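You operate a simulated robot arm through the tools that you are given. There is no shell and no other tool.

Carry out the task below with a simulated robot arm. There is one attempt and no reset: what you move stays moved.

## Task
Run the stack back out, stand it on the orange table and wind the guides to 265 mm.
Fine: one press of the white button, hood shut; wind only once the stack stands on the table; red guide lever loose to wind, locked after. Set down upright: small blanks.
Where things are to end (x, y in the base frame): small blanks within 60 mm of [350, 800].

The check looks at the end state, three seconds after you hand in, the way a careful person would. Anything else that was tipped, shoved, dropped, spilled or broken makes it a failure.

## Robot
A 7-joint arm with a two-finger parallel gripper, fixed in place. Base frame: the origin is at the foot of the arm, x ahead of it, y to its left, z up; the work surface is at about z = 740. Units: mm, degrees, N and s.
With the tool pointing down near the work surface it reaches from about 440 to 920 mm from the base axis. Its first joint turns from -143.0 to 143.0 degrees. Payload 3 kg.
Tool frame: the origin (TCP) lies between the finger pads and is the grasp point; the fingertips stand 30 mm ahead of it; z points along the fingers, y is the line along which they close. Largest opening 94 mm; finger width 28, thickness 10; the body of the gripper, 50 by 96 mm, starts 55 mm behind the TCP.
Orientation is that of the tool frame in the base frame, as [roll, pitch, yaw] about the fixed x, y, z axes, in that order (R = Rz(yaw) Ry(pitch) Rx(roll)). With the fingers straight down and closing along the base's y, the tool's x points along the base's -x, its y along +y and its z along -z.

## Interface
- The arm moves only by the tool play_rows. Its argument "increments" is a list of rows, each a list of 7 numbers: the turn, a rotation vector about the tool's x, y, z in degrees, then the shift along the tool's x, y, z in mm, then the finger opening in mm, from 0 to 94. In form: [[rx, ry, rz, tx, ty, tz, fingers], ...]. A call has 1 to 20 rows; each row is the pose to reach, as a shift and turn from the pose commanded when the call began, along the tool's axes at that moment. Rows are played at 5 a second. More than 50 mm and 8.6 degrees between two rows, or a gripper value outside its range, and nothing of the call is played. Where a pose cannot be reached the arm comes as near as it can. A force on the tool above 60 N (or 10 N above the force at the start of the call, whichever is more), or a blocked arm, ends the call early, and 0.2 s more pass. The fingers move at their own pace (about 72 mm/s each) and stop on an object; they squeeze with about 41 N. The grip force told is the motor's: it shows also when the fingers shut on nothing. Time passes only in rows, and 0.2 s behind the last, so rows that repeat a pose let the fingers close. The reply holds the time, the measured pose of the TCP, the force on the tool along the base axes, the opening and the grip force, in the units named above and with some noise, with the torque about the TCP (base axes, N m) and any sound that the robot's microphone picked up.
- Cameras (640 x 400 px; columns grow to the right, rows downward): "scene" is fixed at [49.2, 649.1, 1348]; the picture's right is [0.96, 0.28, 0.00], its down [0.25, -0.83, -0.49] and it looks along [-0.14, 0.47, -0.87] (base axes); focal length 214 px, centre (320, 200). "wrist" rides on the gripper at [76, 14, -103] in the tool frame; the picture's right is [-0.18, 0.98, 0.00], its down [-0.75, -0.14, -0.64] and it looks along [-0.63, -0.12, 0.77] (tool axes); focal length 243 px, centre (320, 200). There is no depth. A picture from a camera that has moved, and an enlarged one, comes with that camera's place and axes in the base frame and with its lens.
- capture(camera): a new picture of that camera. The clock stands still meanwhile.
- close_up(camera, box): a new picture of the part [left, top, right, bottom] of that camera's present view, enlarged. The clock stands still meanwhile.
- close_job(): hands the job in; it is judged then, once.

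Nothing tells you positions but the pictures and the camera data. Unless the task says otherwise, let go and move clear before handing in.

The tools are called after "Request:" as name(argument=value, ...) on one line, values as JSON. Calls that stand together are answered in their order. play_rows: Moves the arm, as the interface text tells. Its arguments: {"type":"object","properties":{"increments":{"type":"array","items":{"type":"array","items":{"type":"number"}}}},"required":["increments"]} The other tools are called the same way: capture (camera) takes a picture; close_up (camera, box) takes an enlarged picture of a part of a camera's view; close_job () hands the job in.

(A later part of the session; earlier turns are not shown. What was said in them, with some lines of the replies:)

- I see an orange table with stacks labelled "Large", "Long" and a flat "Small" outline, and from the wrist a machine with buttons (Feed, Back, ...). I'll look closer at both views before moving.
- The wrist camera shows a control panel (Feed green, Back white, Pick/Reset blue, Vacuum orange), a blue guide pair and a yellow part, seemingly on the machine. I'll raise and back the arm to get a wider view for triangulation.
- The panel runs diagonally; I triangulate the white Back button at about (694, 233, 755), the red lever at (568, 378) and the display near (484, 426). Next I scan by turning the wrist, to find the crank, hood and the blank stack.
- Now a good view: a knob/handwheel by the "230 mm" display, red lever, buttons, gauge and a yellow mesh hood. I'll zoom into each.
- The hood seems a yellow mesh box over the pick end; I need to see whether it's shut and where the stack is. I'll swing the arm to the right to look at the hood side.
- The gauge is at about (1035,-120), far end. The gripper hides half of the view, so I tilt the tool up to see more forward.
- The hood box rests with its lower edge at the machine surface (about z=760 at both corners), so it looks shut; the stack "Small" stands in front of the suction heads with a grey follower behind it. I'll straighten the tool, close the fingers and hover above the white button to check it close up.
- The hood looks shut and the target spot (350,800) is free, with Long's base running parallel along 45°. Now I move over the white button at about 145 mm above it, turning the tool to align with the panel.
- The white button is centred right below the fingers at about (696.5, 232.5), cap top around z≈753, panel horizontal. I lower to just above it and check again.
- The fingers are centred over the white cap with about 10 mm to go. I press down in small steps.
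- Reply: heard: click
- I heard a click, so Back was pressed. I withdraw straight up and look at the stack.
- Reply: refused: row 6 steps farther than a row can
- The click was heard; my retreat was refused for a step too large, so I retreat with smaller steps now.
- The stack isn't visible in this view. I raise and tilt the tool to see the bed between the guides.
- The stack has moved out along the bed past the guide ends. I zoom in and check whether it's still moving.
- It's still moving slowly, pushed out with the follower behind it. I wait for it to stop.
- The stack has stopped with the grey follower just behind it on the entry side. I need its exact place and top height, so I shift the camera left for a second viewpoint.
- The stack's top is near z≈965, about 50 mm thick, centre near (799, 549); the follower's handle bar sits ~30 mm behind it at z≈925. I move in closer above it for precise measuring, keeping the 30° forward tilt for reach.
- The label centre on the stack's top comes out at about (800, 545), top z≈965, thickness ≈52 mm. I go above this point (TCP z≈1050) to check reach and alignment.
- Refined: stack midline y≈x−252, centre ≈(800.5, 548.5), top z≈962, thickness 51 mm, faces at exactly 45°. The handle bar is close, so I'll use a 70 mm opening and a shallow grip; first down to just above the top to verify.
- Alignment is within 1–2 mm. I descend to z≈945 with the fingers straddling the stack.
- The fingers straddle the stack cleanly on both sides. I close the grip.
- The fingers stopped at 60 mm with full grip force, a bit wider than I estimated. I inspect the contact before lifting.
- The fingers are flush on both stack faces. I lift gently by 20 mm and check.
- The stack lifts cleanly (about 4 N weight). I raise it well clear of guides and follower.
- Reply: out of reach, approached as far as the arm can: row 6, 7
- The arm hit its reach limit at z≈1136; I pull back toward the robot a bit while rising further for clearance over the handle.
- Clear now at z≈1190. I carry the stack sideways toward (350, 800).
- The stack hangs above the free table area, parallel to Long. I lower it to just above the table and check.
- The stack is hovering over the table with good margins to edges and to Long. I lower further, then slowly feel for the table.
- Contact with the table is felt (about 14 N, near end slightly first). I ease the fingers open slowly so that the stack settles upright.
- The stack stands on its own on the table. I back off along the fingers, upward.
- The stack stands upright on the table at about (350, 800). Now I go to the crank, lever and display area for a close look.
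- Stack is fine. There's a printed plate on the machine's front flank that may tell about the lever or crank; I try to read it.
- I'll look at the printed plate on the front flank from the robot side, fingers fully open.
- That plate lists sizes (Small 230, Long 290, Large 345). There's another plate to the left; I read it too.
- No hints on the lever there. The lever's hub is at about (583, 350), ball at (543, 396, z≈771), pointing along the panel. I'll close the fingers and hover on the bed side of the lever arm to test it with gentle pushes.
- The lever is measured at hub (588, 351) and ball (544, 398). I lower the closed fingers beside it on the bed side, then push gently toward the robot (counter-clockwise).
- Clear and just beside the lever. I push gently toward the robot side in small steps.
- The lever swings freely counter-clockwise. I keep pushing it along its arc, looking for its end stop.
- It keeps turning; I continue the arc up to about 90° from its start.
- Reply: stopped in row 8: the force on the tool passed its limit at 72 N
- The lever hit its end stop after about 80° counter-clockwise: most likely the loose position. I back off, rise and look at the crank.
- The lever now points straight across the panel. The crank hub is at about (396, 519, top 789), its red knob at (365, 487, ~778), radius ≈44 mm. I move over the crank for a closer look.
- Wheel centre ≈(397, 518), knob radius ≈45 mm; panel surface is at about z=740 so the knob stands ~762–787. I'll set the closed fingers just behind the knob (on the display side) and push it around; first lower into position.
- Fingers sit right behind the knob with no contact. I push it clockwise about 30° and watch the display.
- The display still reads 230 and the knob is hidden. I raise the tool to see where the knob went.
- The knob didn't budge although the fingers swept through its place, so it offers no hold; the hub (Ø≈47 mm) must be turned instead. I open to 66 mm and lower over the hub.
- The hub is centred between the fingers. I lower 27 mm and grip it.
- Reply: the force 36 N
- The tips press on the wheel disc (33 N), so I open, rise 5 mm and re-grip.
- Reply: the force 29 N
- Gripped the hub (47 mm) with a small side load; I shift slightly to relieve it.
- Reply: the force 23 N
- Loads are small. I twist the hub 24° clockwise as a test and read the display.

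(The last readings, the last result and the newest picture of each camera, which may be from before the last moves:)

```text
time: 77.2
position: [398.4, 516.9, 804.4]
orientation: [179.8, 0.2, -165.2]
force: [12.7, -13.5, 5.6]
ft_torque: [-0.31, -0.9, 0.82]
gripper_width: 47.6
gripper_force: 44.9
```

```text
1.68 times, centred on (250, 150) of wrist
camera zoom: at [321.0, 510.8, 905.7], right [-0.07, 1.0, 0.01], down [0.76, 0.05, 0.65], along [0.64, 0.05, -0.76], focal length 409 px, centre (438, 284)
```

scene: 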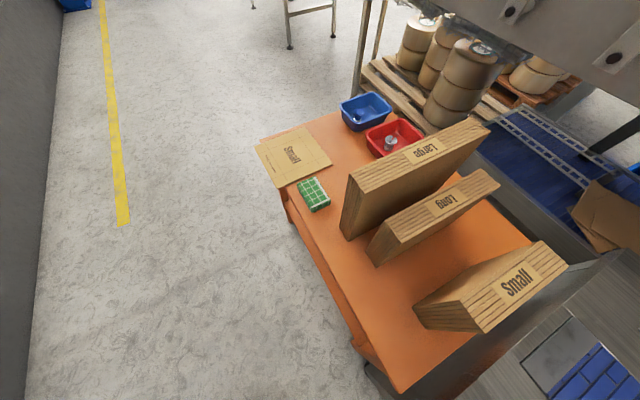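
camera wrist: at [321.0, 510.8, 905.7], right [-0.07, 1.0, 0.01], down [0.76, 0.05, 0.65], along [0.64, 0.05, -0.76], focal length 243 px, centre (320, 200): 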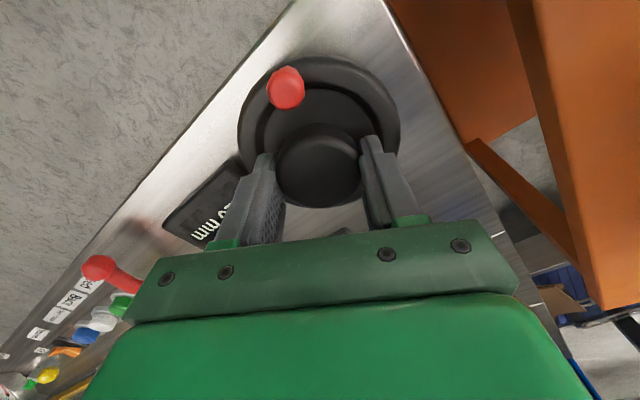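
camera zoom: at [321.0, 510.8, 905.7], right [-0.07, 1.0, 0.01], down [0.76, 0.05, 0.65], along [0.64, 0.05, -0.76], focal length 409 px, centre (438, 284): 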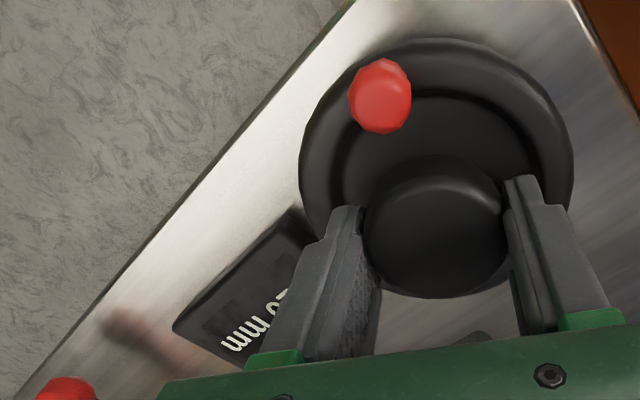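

The hub and knob turn with the gripper. I open, turn back and read the display.

Request:
play_rows(increments=[[0, 0, 0, 0, 0, 0, 56], [0, 0, 0, 0, 0, 0, 62], [0, 0, 0, 0, 0, -4, 64], [0, 0, -8, 0, 0, -4, 64], [0, 0, -16, 0, 0, -4, 64], [0, 0, -24, 0, 0, -4, 64], [0, 0, -30, 0, 0, -4, 64], [0, 0, -30, 0, 0, -4, 64]])

Request:
capture(camera="wrist")

Request:
close_up(camera="wrist", box=[60, 60, 440, 240])

```text
time: 79.0
position: [397.1, 516.8, 807.1]
orientation: [179.8, 0.2, -135.0]
force: [-0.5, -0.8, 0.0]
ft_torque: [0.0, -0.01, 0.02]
gripper_width: 64.3
gripper_force: 0.1
```

```text
taken
camera wrist: at [333.5, 473.0, 909.2], right [-0.57, 0.82, 0.0], down [0.63, 0.43, 0.65], along [0.53, 0.37, -0.76], focal length 243 px, centre (320, 200)
```

wrist: 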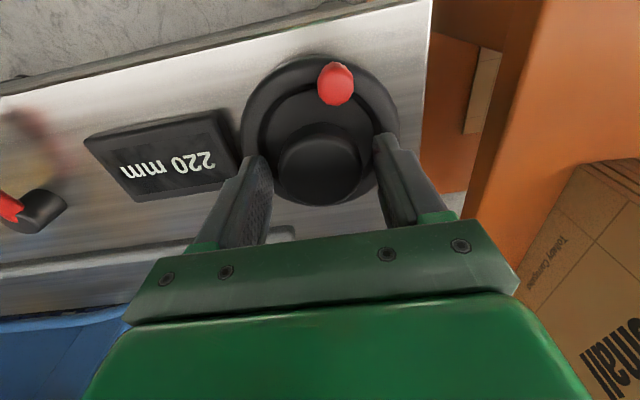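

```text
1.68 times, centred on (250, 150) of wrist
camera zoom: at [333.5, 473.0, 909.2], right [-0.57, 0.82, 0.0], down [0.63, 0.43, 0.65], along [0.53, 0.37, -0.76], focal length 409 px, centre (438, 284)
```

zoom: 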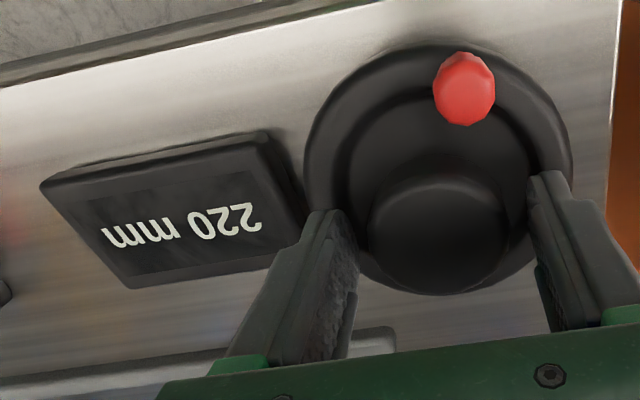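

The display now reads 220: clockwise decreases (about 10 mm per ~23°), and the lever is loose. I re-grip and turn counter-clockwise in stages towards 265.

Request:
play_rows(increments=[[0, 0, 0, -0.5, 0.3, 3, 62], [0, 0, 0, -0.5, 0.3, 3, 50], [0, 0, 0, -0.5, 0.3, 3, 30], [0, 0, 0, -0.5, 0.3, 3, 30], [0, 0, 0, -0.5, 0.3, 3, 30], [0, 0, -5, -0.5, 0.3, 3, 30], [0, 0, -12, -0.5, 0.3, 3, 30], [0, 0, -19, -0.5, 0.3, 3, 30], [0, 0, -26, -0.5, 0.3, 3, 30], [0, 0, -33, -0.5, 0.3, 3, 30], [0, 0, -40, -0.5, 0.3, 3, 30], [0, 0, -47, -0.5, 0.3, 3, 30], [0, 0, -54, -0.5, 0.3, 3, 30], [0, 0, -60, -0.5, 0.3, 3, 30], [0, 0, -60, -0.5, 0.3, 3, 30]])

Request:
capture(camera="wrist")

```text
time: 82.2
position: [396.0, 516.5, 804.3]
orientation: [179.9, 0.1, -74.9]
force: [-53.0, -12.0, 20.0]
ft_torque: [-0.45, 1.25, 0.1]
gripper_width: 47.2
gripper_force: 44.1
```

```text
taken
camera wrist: at [402.6, 438.7, 906.2], right [-1.0, -0.08, 0.0], down [-0.06, 0.76, 0.64], along [-0.05, 0.64, -0.77], focal length 243 px, centre (320, 200)
```

wrist: 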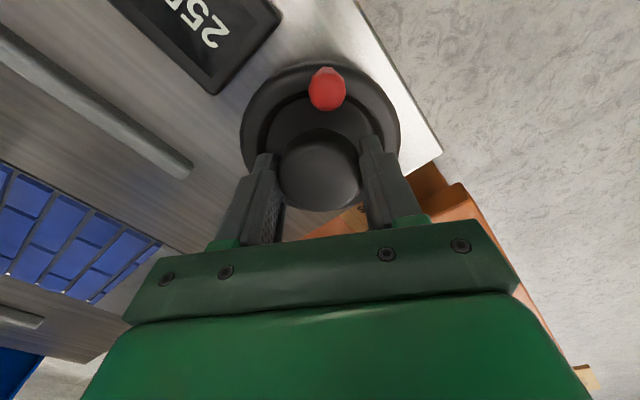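

Request:
close_up(camera="wrist", box=[100, 0, 420, 160])

```text
2.00 times, centred on (260, 80) of wrist
camera zoom: at [402.6, 438.7, 906.2], right [-1.0, -0.08, 0.0], down [-0.06, 0.76, 0.64], along [-0.05, 0.64, -0.77], focal length 485 px, centre (440, 440)
```

zoom: 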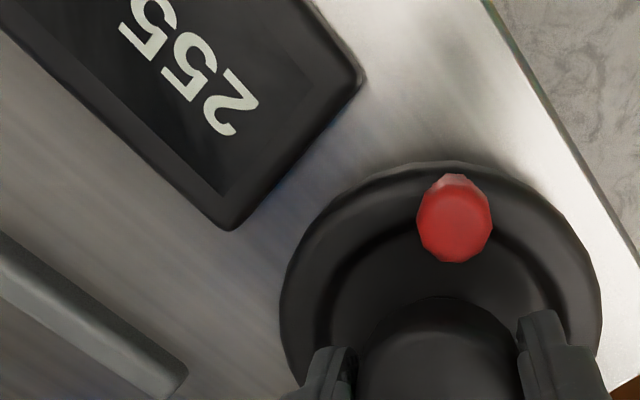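

It reads 255. I relieve the side load and turn another small bit, reading after each step.

Request:
play_rows(increments=[[0, 0, 0, 0, 1.2, 0, 30], [0, 0, -4, 0, 2, 0, 30], [0, 0, -8, 0, 2, 0, 30], [0, 0, -8, 0, 2, 0, 30]])

Request:
close_up(camera="wrist", box=[100, 0, 420, 160])

```text
time: 83.2
position: [395.4, 515.2, 804.7]
orientation: [-179.7, 0.1, -67.0]
force: [-10.4, -20.7, -0.6]
ft_torque: [0.5, 0.46, 0.03]
gripper_width: 47.4
gripper_force: 44.9
```

```text
2.00 times, centred on (260, 80) of wrist
camera zoom: at [412.9, 439.9, 906.0], right [-0.98, -0.21, 0.0], down [-0.17, 0.75, 0.64], along [-0.14, 0.63, -0.76], focal length 485 px, centre (440, 440)
```

zoom: 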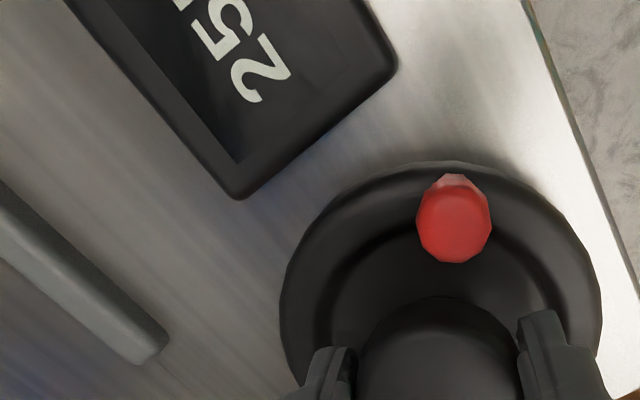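

The last digit is out of view now. I turn 8° more, then let go and turn back to read the full display.

Request:
play_rows(increments=[[0, 0, -4, 0, 0, 0, 30], [0, 0, -8, 0, 0, 0, 30], [0, 0, -8, 0, 0, 0, 30]])

Request:
close_up(camera="wrist", box=[100, 0, 420, 160])

Request:
play_rows(increments=[[0, 0, -8, 0, 0, 0, 54], [0, 0, -8, 0, 0, 0, 62], [0, 0, -8, 0, 0, -4, 64], [0, 0, 0, 0, 0, -4, 64], [0, 0, 8, 0, 0, -4, 64], [0, 0, 16, 0, 0, -4, 64], [0, 0, 24, 0, 0, -4, 64], [0, 0, 32, 0, 0, -4, 64], [0, 0, 40, 0, 0, -4, 64], [0, 0, 48, 0, 0, -4, 64], [0, 0, 56, 0, 0, -4, 64], [0, 0, 64, 0, 0, -4, 64], [0, 0, 68, 0, 0, -4, 64], [0, 0, 68, 0, 0, -4, 64]])

Request:
capture(camera="wrist")

```text
time: 84.0
position: [396.2, 516.6, 805.5]
orientation: [-179.8, 0.2, -59.0]
force: [15.8, -30.8, -2.2]
ft_torque: [-0.7, -0.31, -0.07]
gripper_width: 47.7
gripper_force: 44.8
```

```text
2.00 times, centred on (260, 80) of wrist
camera zoom: at [422.8, 443.9, 906.0], right [-0.94, -0.35, 0.0], down [-0.27, 0.72, 0.65], along [-0.22, 0.61, -0.76], focal length 485 px, centre (440, 440)
```

zoom: 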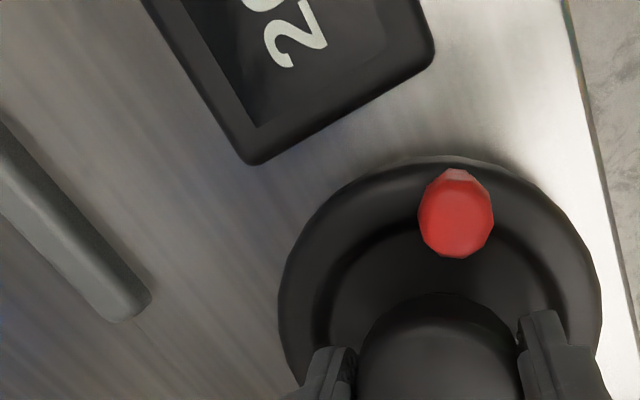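

```text
time: 87.0
position: [395.3, 518.4, 808.6]
orientation: [179.9, 0.3, -127.1]
force: [-0.2, -0.1, 0.2]
ft_torque: [0.02, 0.01, 0.01]
gripper_width: 63.9
gripper_force: 0.1
```

```text
taken
camera wrist: at [338.3, 464.5, 909.5], right [-0.67, 0.74, 0.0], down [0.57, 0.51, 0.65], along [0.48, 0.44, -0.76], focal length 243 px, centre (320, 200)
```

wrist: 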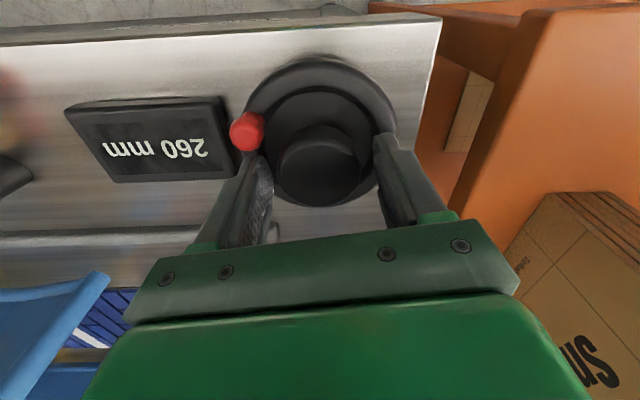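

Display reads 260 (knob at ≈285.6°, i.e. 0.5 mm per degree from 230 at 225°). I grip again and turn exactly 10° more.

Request:
play_rows(increments=[[0, 0, 0, 0, 0, 4, 62], [0, 0, 0, 0, 0, 4, 50], [0, 0, 0, 0, 0, 4, 30], [0, 0, 0, 0, 0, 4, 30], [0, 0, 0, 0, 0, 4, 30], [0, 0, -3, 0, 0, 4, 30], [0, 0, -6, 0, 0, 4, 30], [0, 0, -9, 0, 0, 4, 30], [0, 0, -11, 0, 0, 4, 30], [0, 0, -11, 0, 0, 4, 30]])

Request:
capture(camera="wrist")

Request:
close_up(camera="wrist", box=[60, 40, 440, 220])

```text
time: 89.2
position: [397.2, 516.8, 804.0]
orientation: [-180.0, 0.2, -116.1]
force: [15.7, -11.7, -3.5]
ft_torque: [-0.44, -0.31, 0.07]
gripper_width: 47.6
gripper_force: 44.9
```

```text
taken
camera wrist: at [350.0, 454.3, 905.6], right [-0.8, 0.6, 0.0], down [0.46, 0.61, 0.65], along [0.38, 0.52, -0.76], focal length 243 px, centre (320, 200)
```

wrist: 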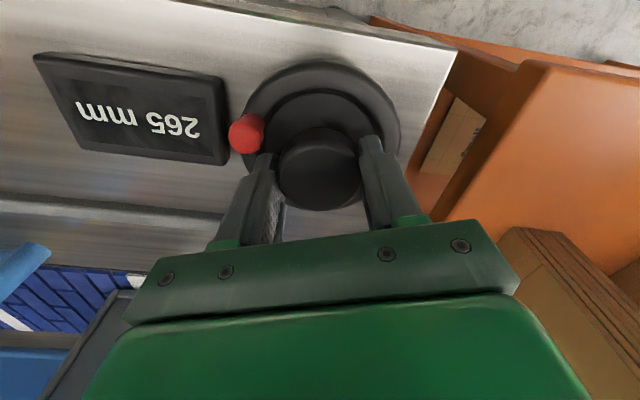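

```text
1.68 times, centred on (250, 130) of wrist
camera zoom: at [350.0, 454.3, 905.6], right [-0.8, 0.6, 0.0], down [0.46, 0.61, 0.65], along [0.38, 0.52, -0.76], focal length 409 px, centre (438, 318)
```

zoom: 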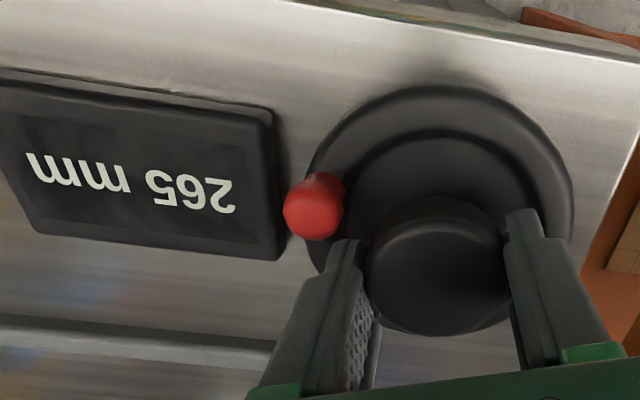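

It reads 265 with the knob at ≈295°, right on the expected angle. I let go and rise, then check again.

Request:
play_rows(increments=[[0, 0, 0, 0, 0, 0, 52], [0, 0, 0, 0, 0, 0, 60], [0, 0, 0, 0, 0, -10, 64], [0, 0, 0, 0, 0, -40, 64], [0, 0, 0, 0, 0, -75, 50], [0, 0, 0, 0, 0, -110, 20], [0, 0, 6, 0, 0, -110, 0], [0, 0, 12, 0, 0, -110, 0], [0, 0, 19, 0, 0, -110, 0], [0, 0, 19, 0, 0, -110, 0]])

Request:
capture(camera="wrist")

Request:
close_up(camera="wrist", box=[60, 20, 440, 200])

```text
time: 91.4
position: [395.8, 515.4, 914.3]
orientation: [179.9, 0.2, -135.2]
force: [0.4, 0.4, 0.0]
ft_torque: [-0.02, 0.0, 0.0]
gripper_width: 0.0
gripper_force: 33.2
```

```text
taken
camera wrist: at [330.8, 472.7, 1015.7], right [-0.56, 0.83, 0.0], down [0.63, 0.43, 0.65], along [0.53, 0.36, -0.76], focal length 243 px, centre (320, 200)
```

wrist: 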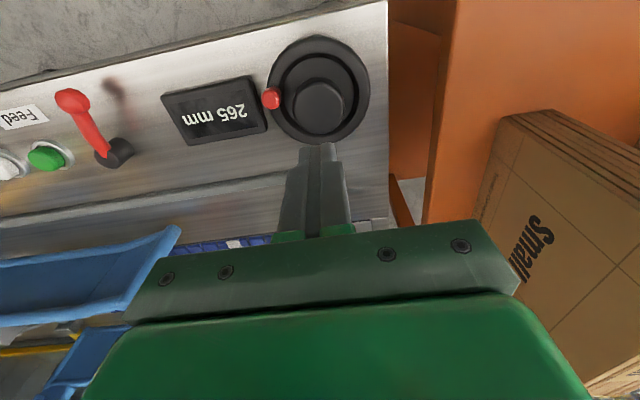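

```text
1.68 times, centred on (250, 110) of wrist
camera zoom: at [330.8, 472.7, 1015.7], right [-0.56, 0.83, 0.0], down [0.63, 0.43, 0.65], along [0.53, 0.36, -0.76], focal length 409 px, centre (438, 352)
```

zoom: 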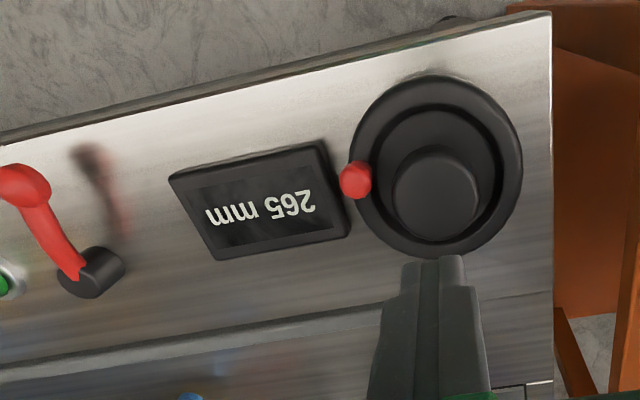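

265 holds. Now I lock the lever again: I bring the closed fingers to the far (button) side of the lever, pointing now to the robot side.

Request:
play_rows(increments=[[0, 0, 0, 5, -40, 5, 0], [0, 0, 0, 10, -80, 10, 0], [0, 0, 0, 15, -120, 15, 0], [0, 0, 0, 20, -160, 20, 0], [0, 0, 0, 25, -200, 25, 0], [0, 0, 0, 29, -240, 30, 0], [0, 0, 0, 32.2, -272.6, 40, 0], [0, 0, 0, 32.2, -272.6, 63, 0], [0, 0, 0, 32.2, -272.6, 63, 0]])

Request:
capture(camera="wrist")

Request:
close_up(camera="wrist", box=[200, 40, 440, 200])

```text
time: 93.4
position: [564.7, 301.2, 852.1]
orientation: [179.9, 0.3, -135.0]
force: [0.8, -0.3, -1.1]
ft_torque: [0.01, -0.01, -0.02]
gripper_width: 0.0
gripper_force: 32.1
```

```text
taken
camera wrist: at [501.6, 256.6, 953.0], right [-0.56, 0.83, 0.0], down [0.63, 0.43, 0.65], along [0.53, 0.37, -0.76], focal length 243 px, centre (320, 200)
```

wrist: 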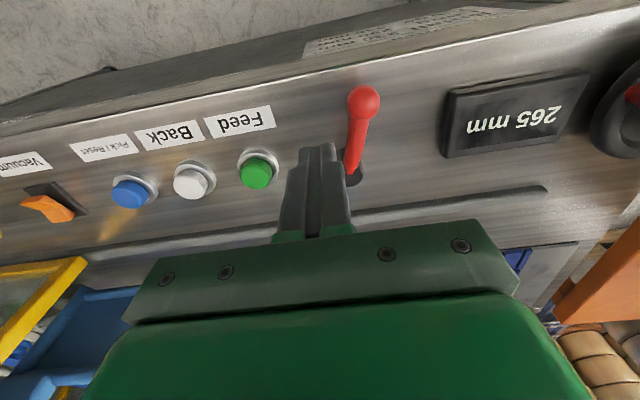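

```text
2.50 times, centred on (320, 120) of wrist
camera zoom: at [501.6, 256.6, 953.0], right [-0.56, 0.83, 0.0], down [0.63, 0.43, 0.65], along [0.53, 0.37, -0.76], focal length 606 px, centre (320, 400)
```

zoom: 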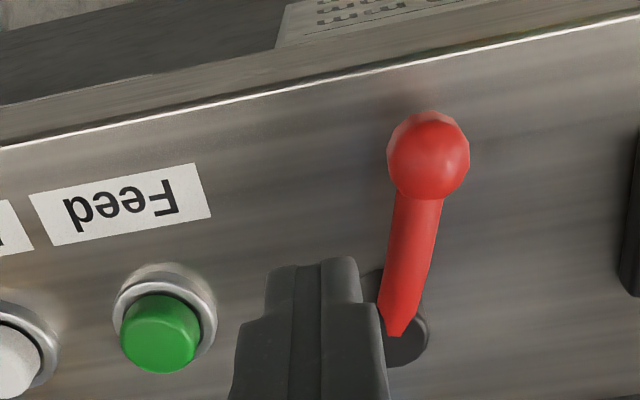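

Positioned beside the lever with ~10 mm clearance. I lower and push it back clockwise along its arc.

Request:
play_rows(increments=[[0, 0, 0, 0, 0, 25, 0], [0, 0, 0, 0, 0, 45, 0], [0, 0, 0, 0, 0, 61, 0], [0, 0, 0, -0.7, 5, 61, 0], [0, 0, 0, -1.4, 9.5, 61, 0], [0, 0, 0, -0.9, 14.3, 61, 0], [0, 0, 0, -0.4, 19.2, 61, 0], [0, 0, 0, -0.7, 23.7, 61, 0], [0, 0, 0, -1.1, 28.1, 61, 0], [0, 0, 0, -2.2, 32.4, 61, 0], [0, 0, 0, -3.3, 36.7, 61, 0], [0, 0, 0, -5.1, 40.8, 61, 0], [0, 0, 0, -7, 44.8, 61, 0], [0, 0, 0, -9.5, 48.4, 61, 0], [0, 0, 0, -12, 52, 61, 0], [0, 0, 0, -15.1, 55.3, 61, 0], [0, 0, 0, -18.3, 58.5, 61, 0]])

Request:
capture(camera="wrist")

```text
time: 97.0
position: [536.4, 354.7, 790.7]
orientation: [180.0, 0.2, -135.0]
force: [-0.4, -1.3, 0.0]
ft_torque: [-0.04, 0.02, 0.0]
gripper_width: 0.0
gripper_force: 32.6
```

```text
taken
camera wrist: at [473.0, 311.2, 891.6], right [-0.56, 0.83, 0.0], down [0.63, 0.43, 0.64], along [0.53, 0.37, -0.76], focal length 243 px, centre (320, 200)
```

wrist: 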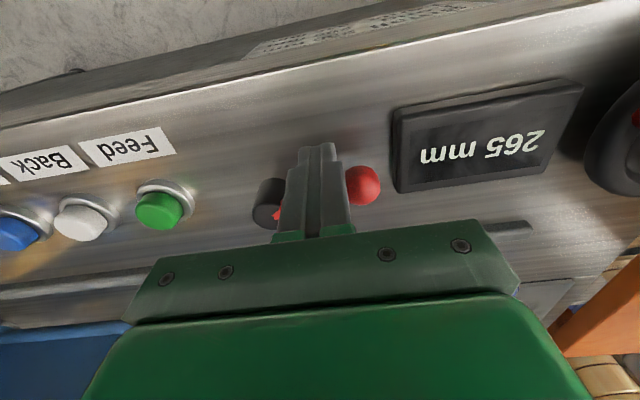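

The lever is following; I push on to its locked stop.

Request:
play_rows(increments=[[0, 0, 0, -3.6, 2.6, 0, 0], [0, 0, 0, -7.2, 5.1, 0, 0], [0, 0, 0, -10, 6.6, 0, 0], [0, 0, 0, -12.7, 8, 0, 0], [0, 0, 0, -14, 8.5, 0, 0], [0, 0, 0, -15.1, 9, 0, 0], [0, 0, 0, -17.3, 9.7, 0, 0], [0, 0, 0, -19.5, 10.4, 0, 0]])

Request:
capture(camera="wrist")

```text
time: 98.4
position: [540.5, 369.4, 790.0]
orientation: [179.9, -0.1, -135.1]
force: [-5.7, -13.9, 7.6]
ft_torque: [-0.22, 0.12, 0.01]
gripper_width: 0.1
gripper_force: 33.0
stopped in row 7: the force on the tool passed its limit at 64 N (the readings are from after the stop); the commanded pose is now the measured one
```

```text
taken
camera wrist: at [477.3, 326.2, 892.4], right [-0.56, 0.83, 0.0], down [0.64, 0.43, 0.64], along [0.53, 0.36, -0.77], focal length 243 px, centre (320, 200)
```

wrist: 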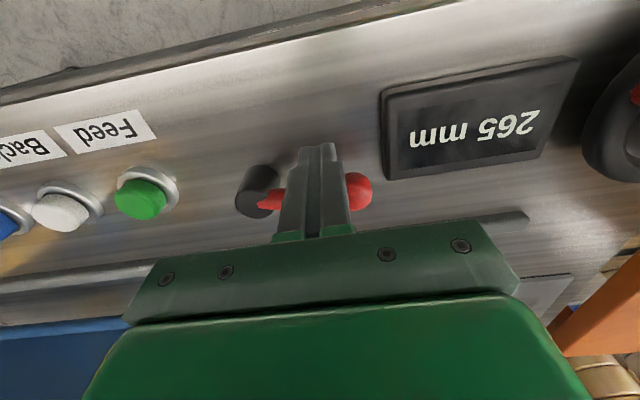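

The lever met its locked stop. I back off toward the robot side, rise and verify the lever and display.

Request:
play_rows(increments=[[0, 0, 0, 4, 0, 0, 0], [0, 0, 0, 9, 0, 0, 0], [0, 0, 0, 9, 0, -30, 0], [0, 0, 0, 9, 0, -75, 0], [0, 0, 0, 9, 0, -120, 0], [0, 0, 0, 9, 0, -165, 0], [0, 0, 0, 9, 0, -210, 0], [0, 0, 0, 9, 0, -210, 0]])

Request:
capture(camera="wrist")

Request:
close_up(camera="wrist", box=[200, 20, 500, 180])

Request:
capture(camera="scene")

```text
time: 100.2
position: [536.1, 364.9, 1002.6]
orientation: [180.0, 0.0, -135.0]
force: [-0.5, -0.5, 0.0]
ft_torque: [-0.01, 0.0, 0.0]
gripper_width: 0.0
gripper_force: 33.2
```

```text
taken
camera wrist: at [473.0, 321.1, 1103.1], right [-0.56, 0.83, 0.0], down [0.63, 0.43, 0.64], along [0.53, 0.36, -0.77], focal length 243 px, centre (320, 200)
```

wrist: 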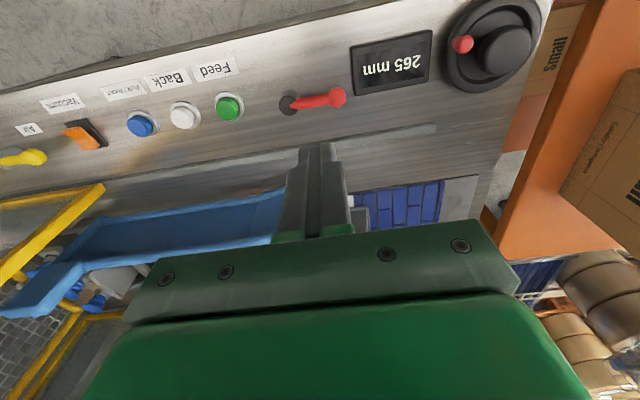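

```text
2.13 times, centred on (350, 100) of wrist
camera zoom: at [473.0, 321.1, 1103.1], right [-0.56, 0.83, 0.0], down [0.63, 0.43, 0.64], along [0.53, 0.36, -0.77], focal length 518 px, centre (256, 413)
```

zoom: 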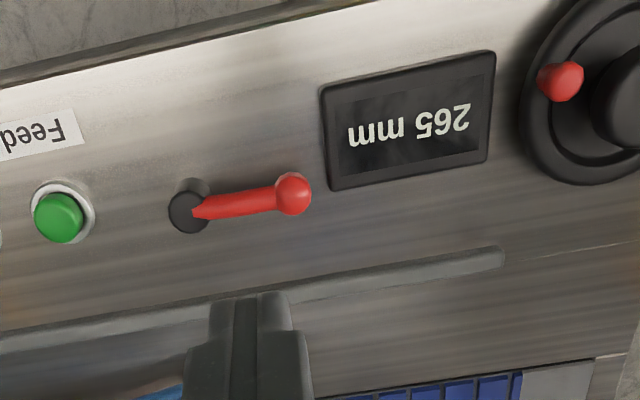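

```text
taken
```

scene: 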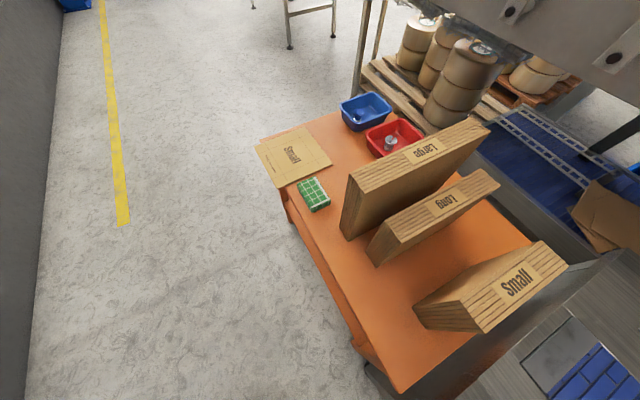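

Everything checks out: the display reads 265 mm, the lever is back at its original locked position, and the Small stack stands upright at about (355, 797). The arm is clear at z≈1000, so I hand in.

Request:
close_job()

```text
The job is handed in.
```

The small blanks are back out of the machine and standing upright on the orange table, at about (355, 797). The guides read 265 mm and the red lever is locked again. I have handed the job in.

- **Running the stack out:** I pressed the white Back button once, with one click heard. The hood was shut, judging by the pictures. Nothing else on the panel was pressed.
- **Setting down:** The stack touched the table, settled on release and did not tip. It is about 6 mm from the target point, measured from the scene camera.
- **Winding:** I loosened the lever and wound only after the stack was on the table. My first test turn went the wrong way and took the guides from 230 down to 220 mm. I then wound up to 265. The display only showed steps of 5 mm, so I also checked the crank angle, which fits 265.
- **Before that:** I first tried pushing the crank by its red knob. It did not move, so I turned the crank by its hub instead.
- **Locking:** The lever went back to its end stop, at the same angle it started from.

Nothing else in the scene looked moved in the last pictures.
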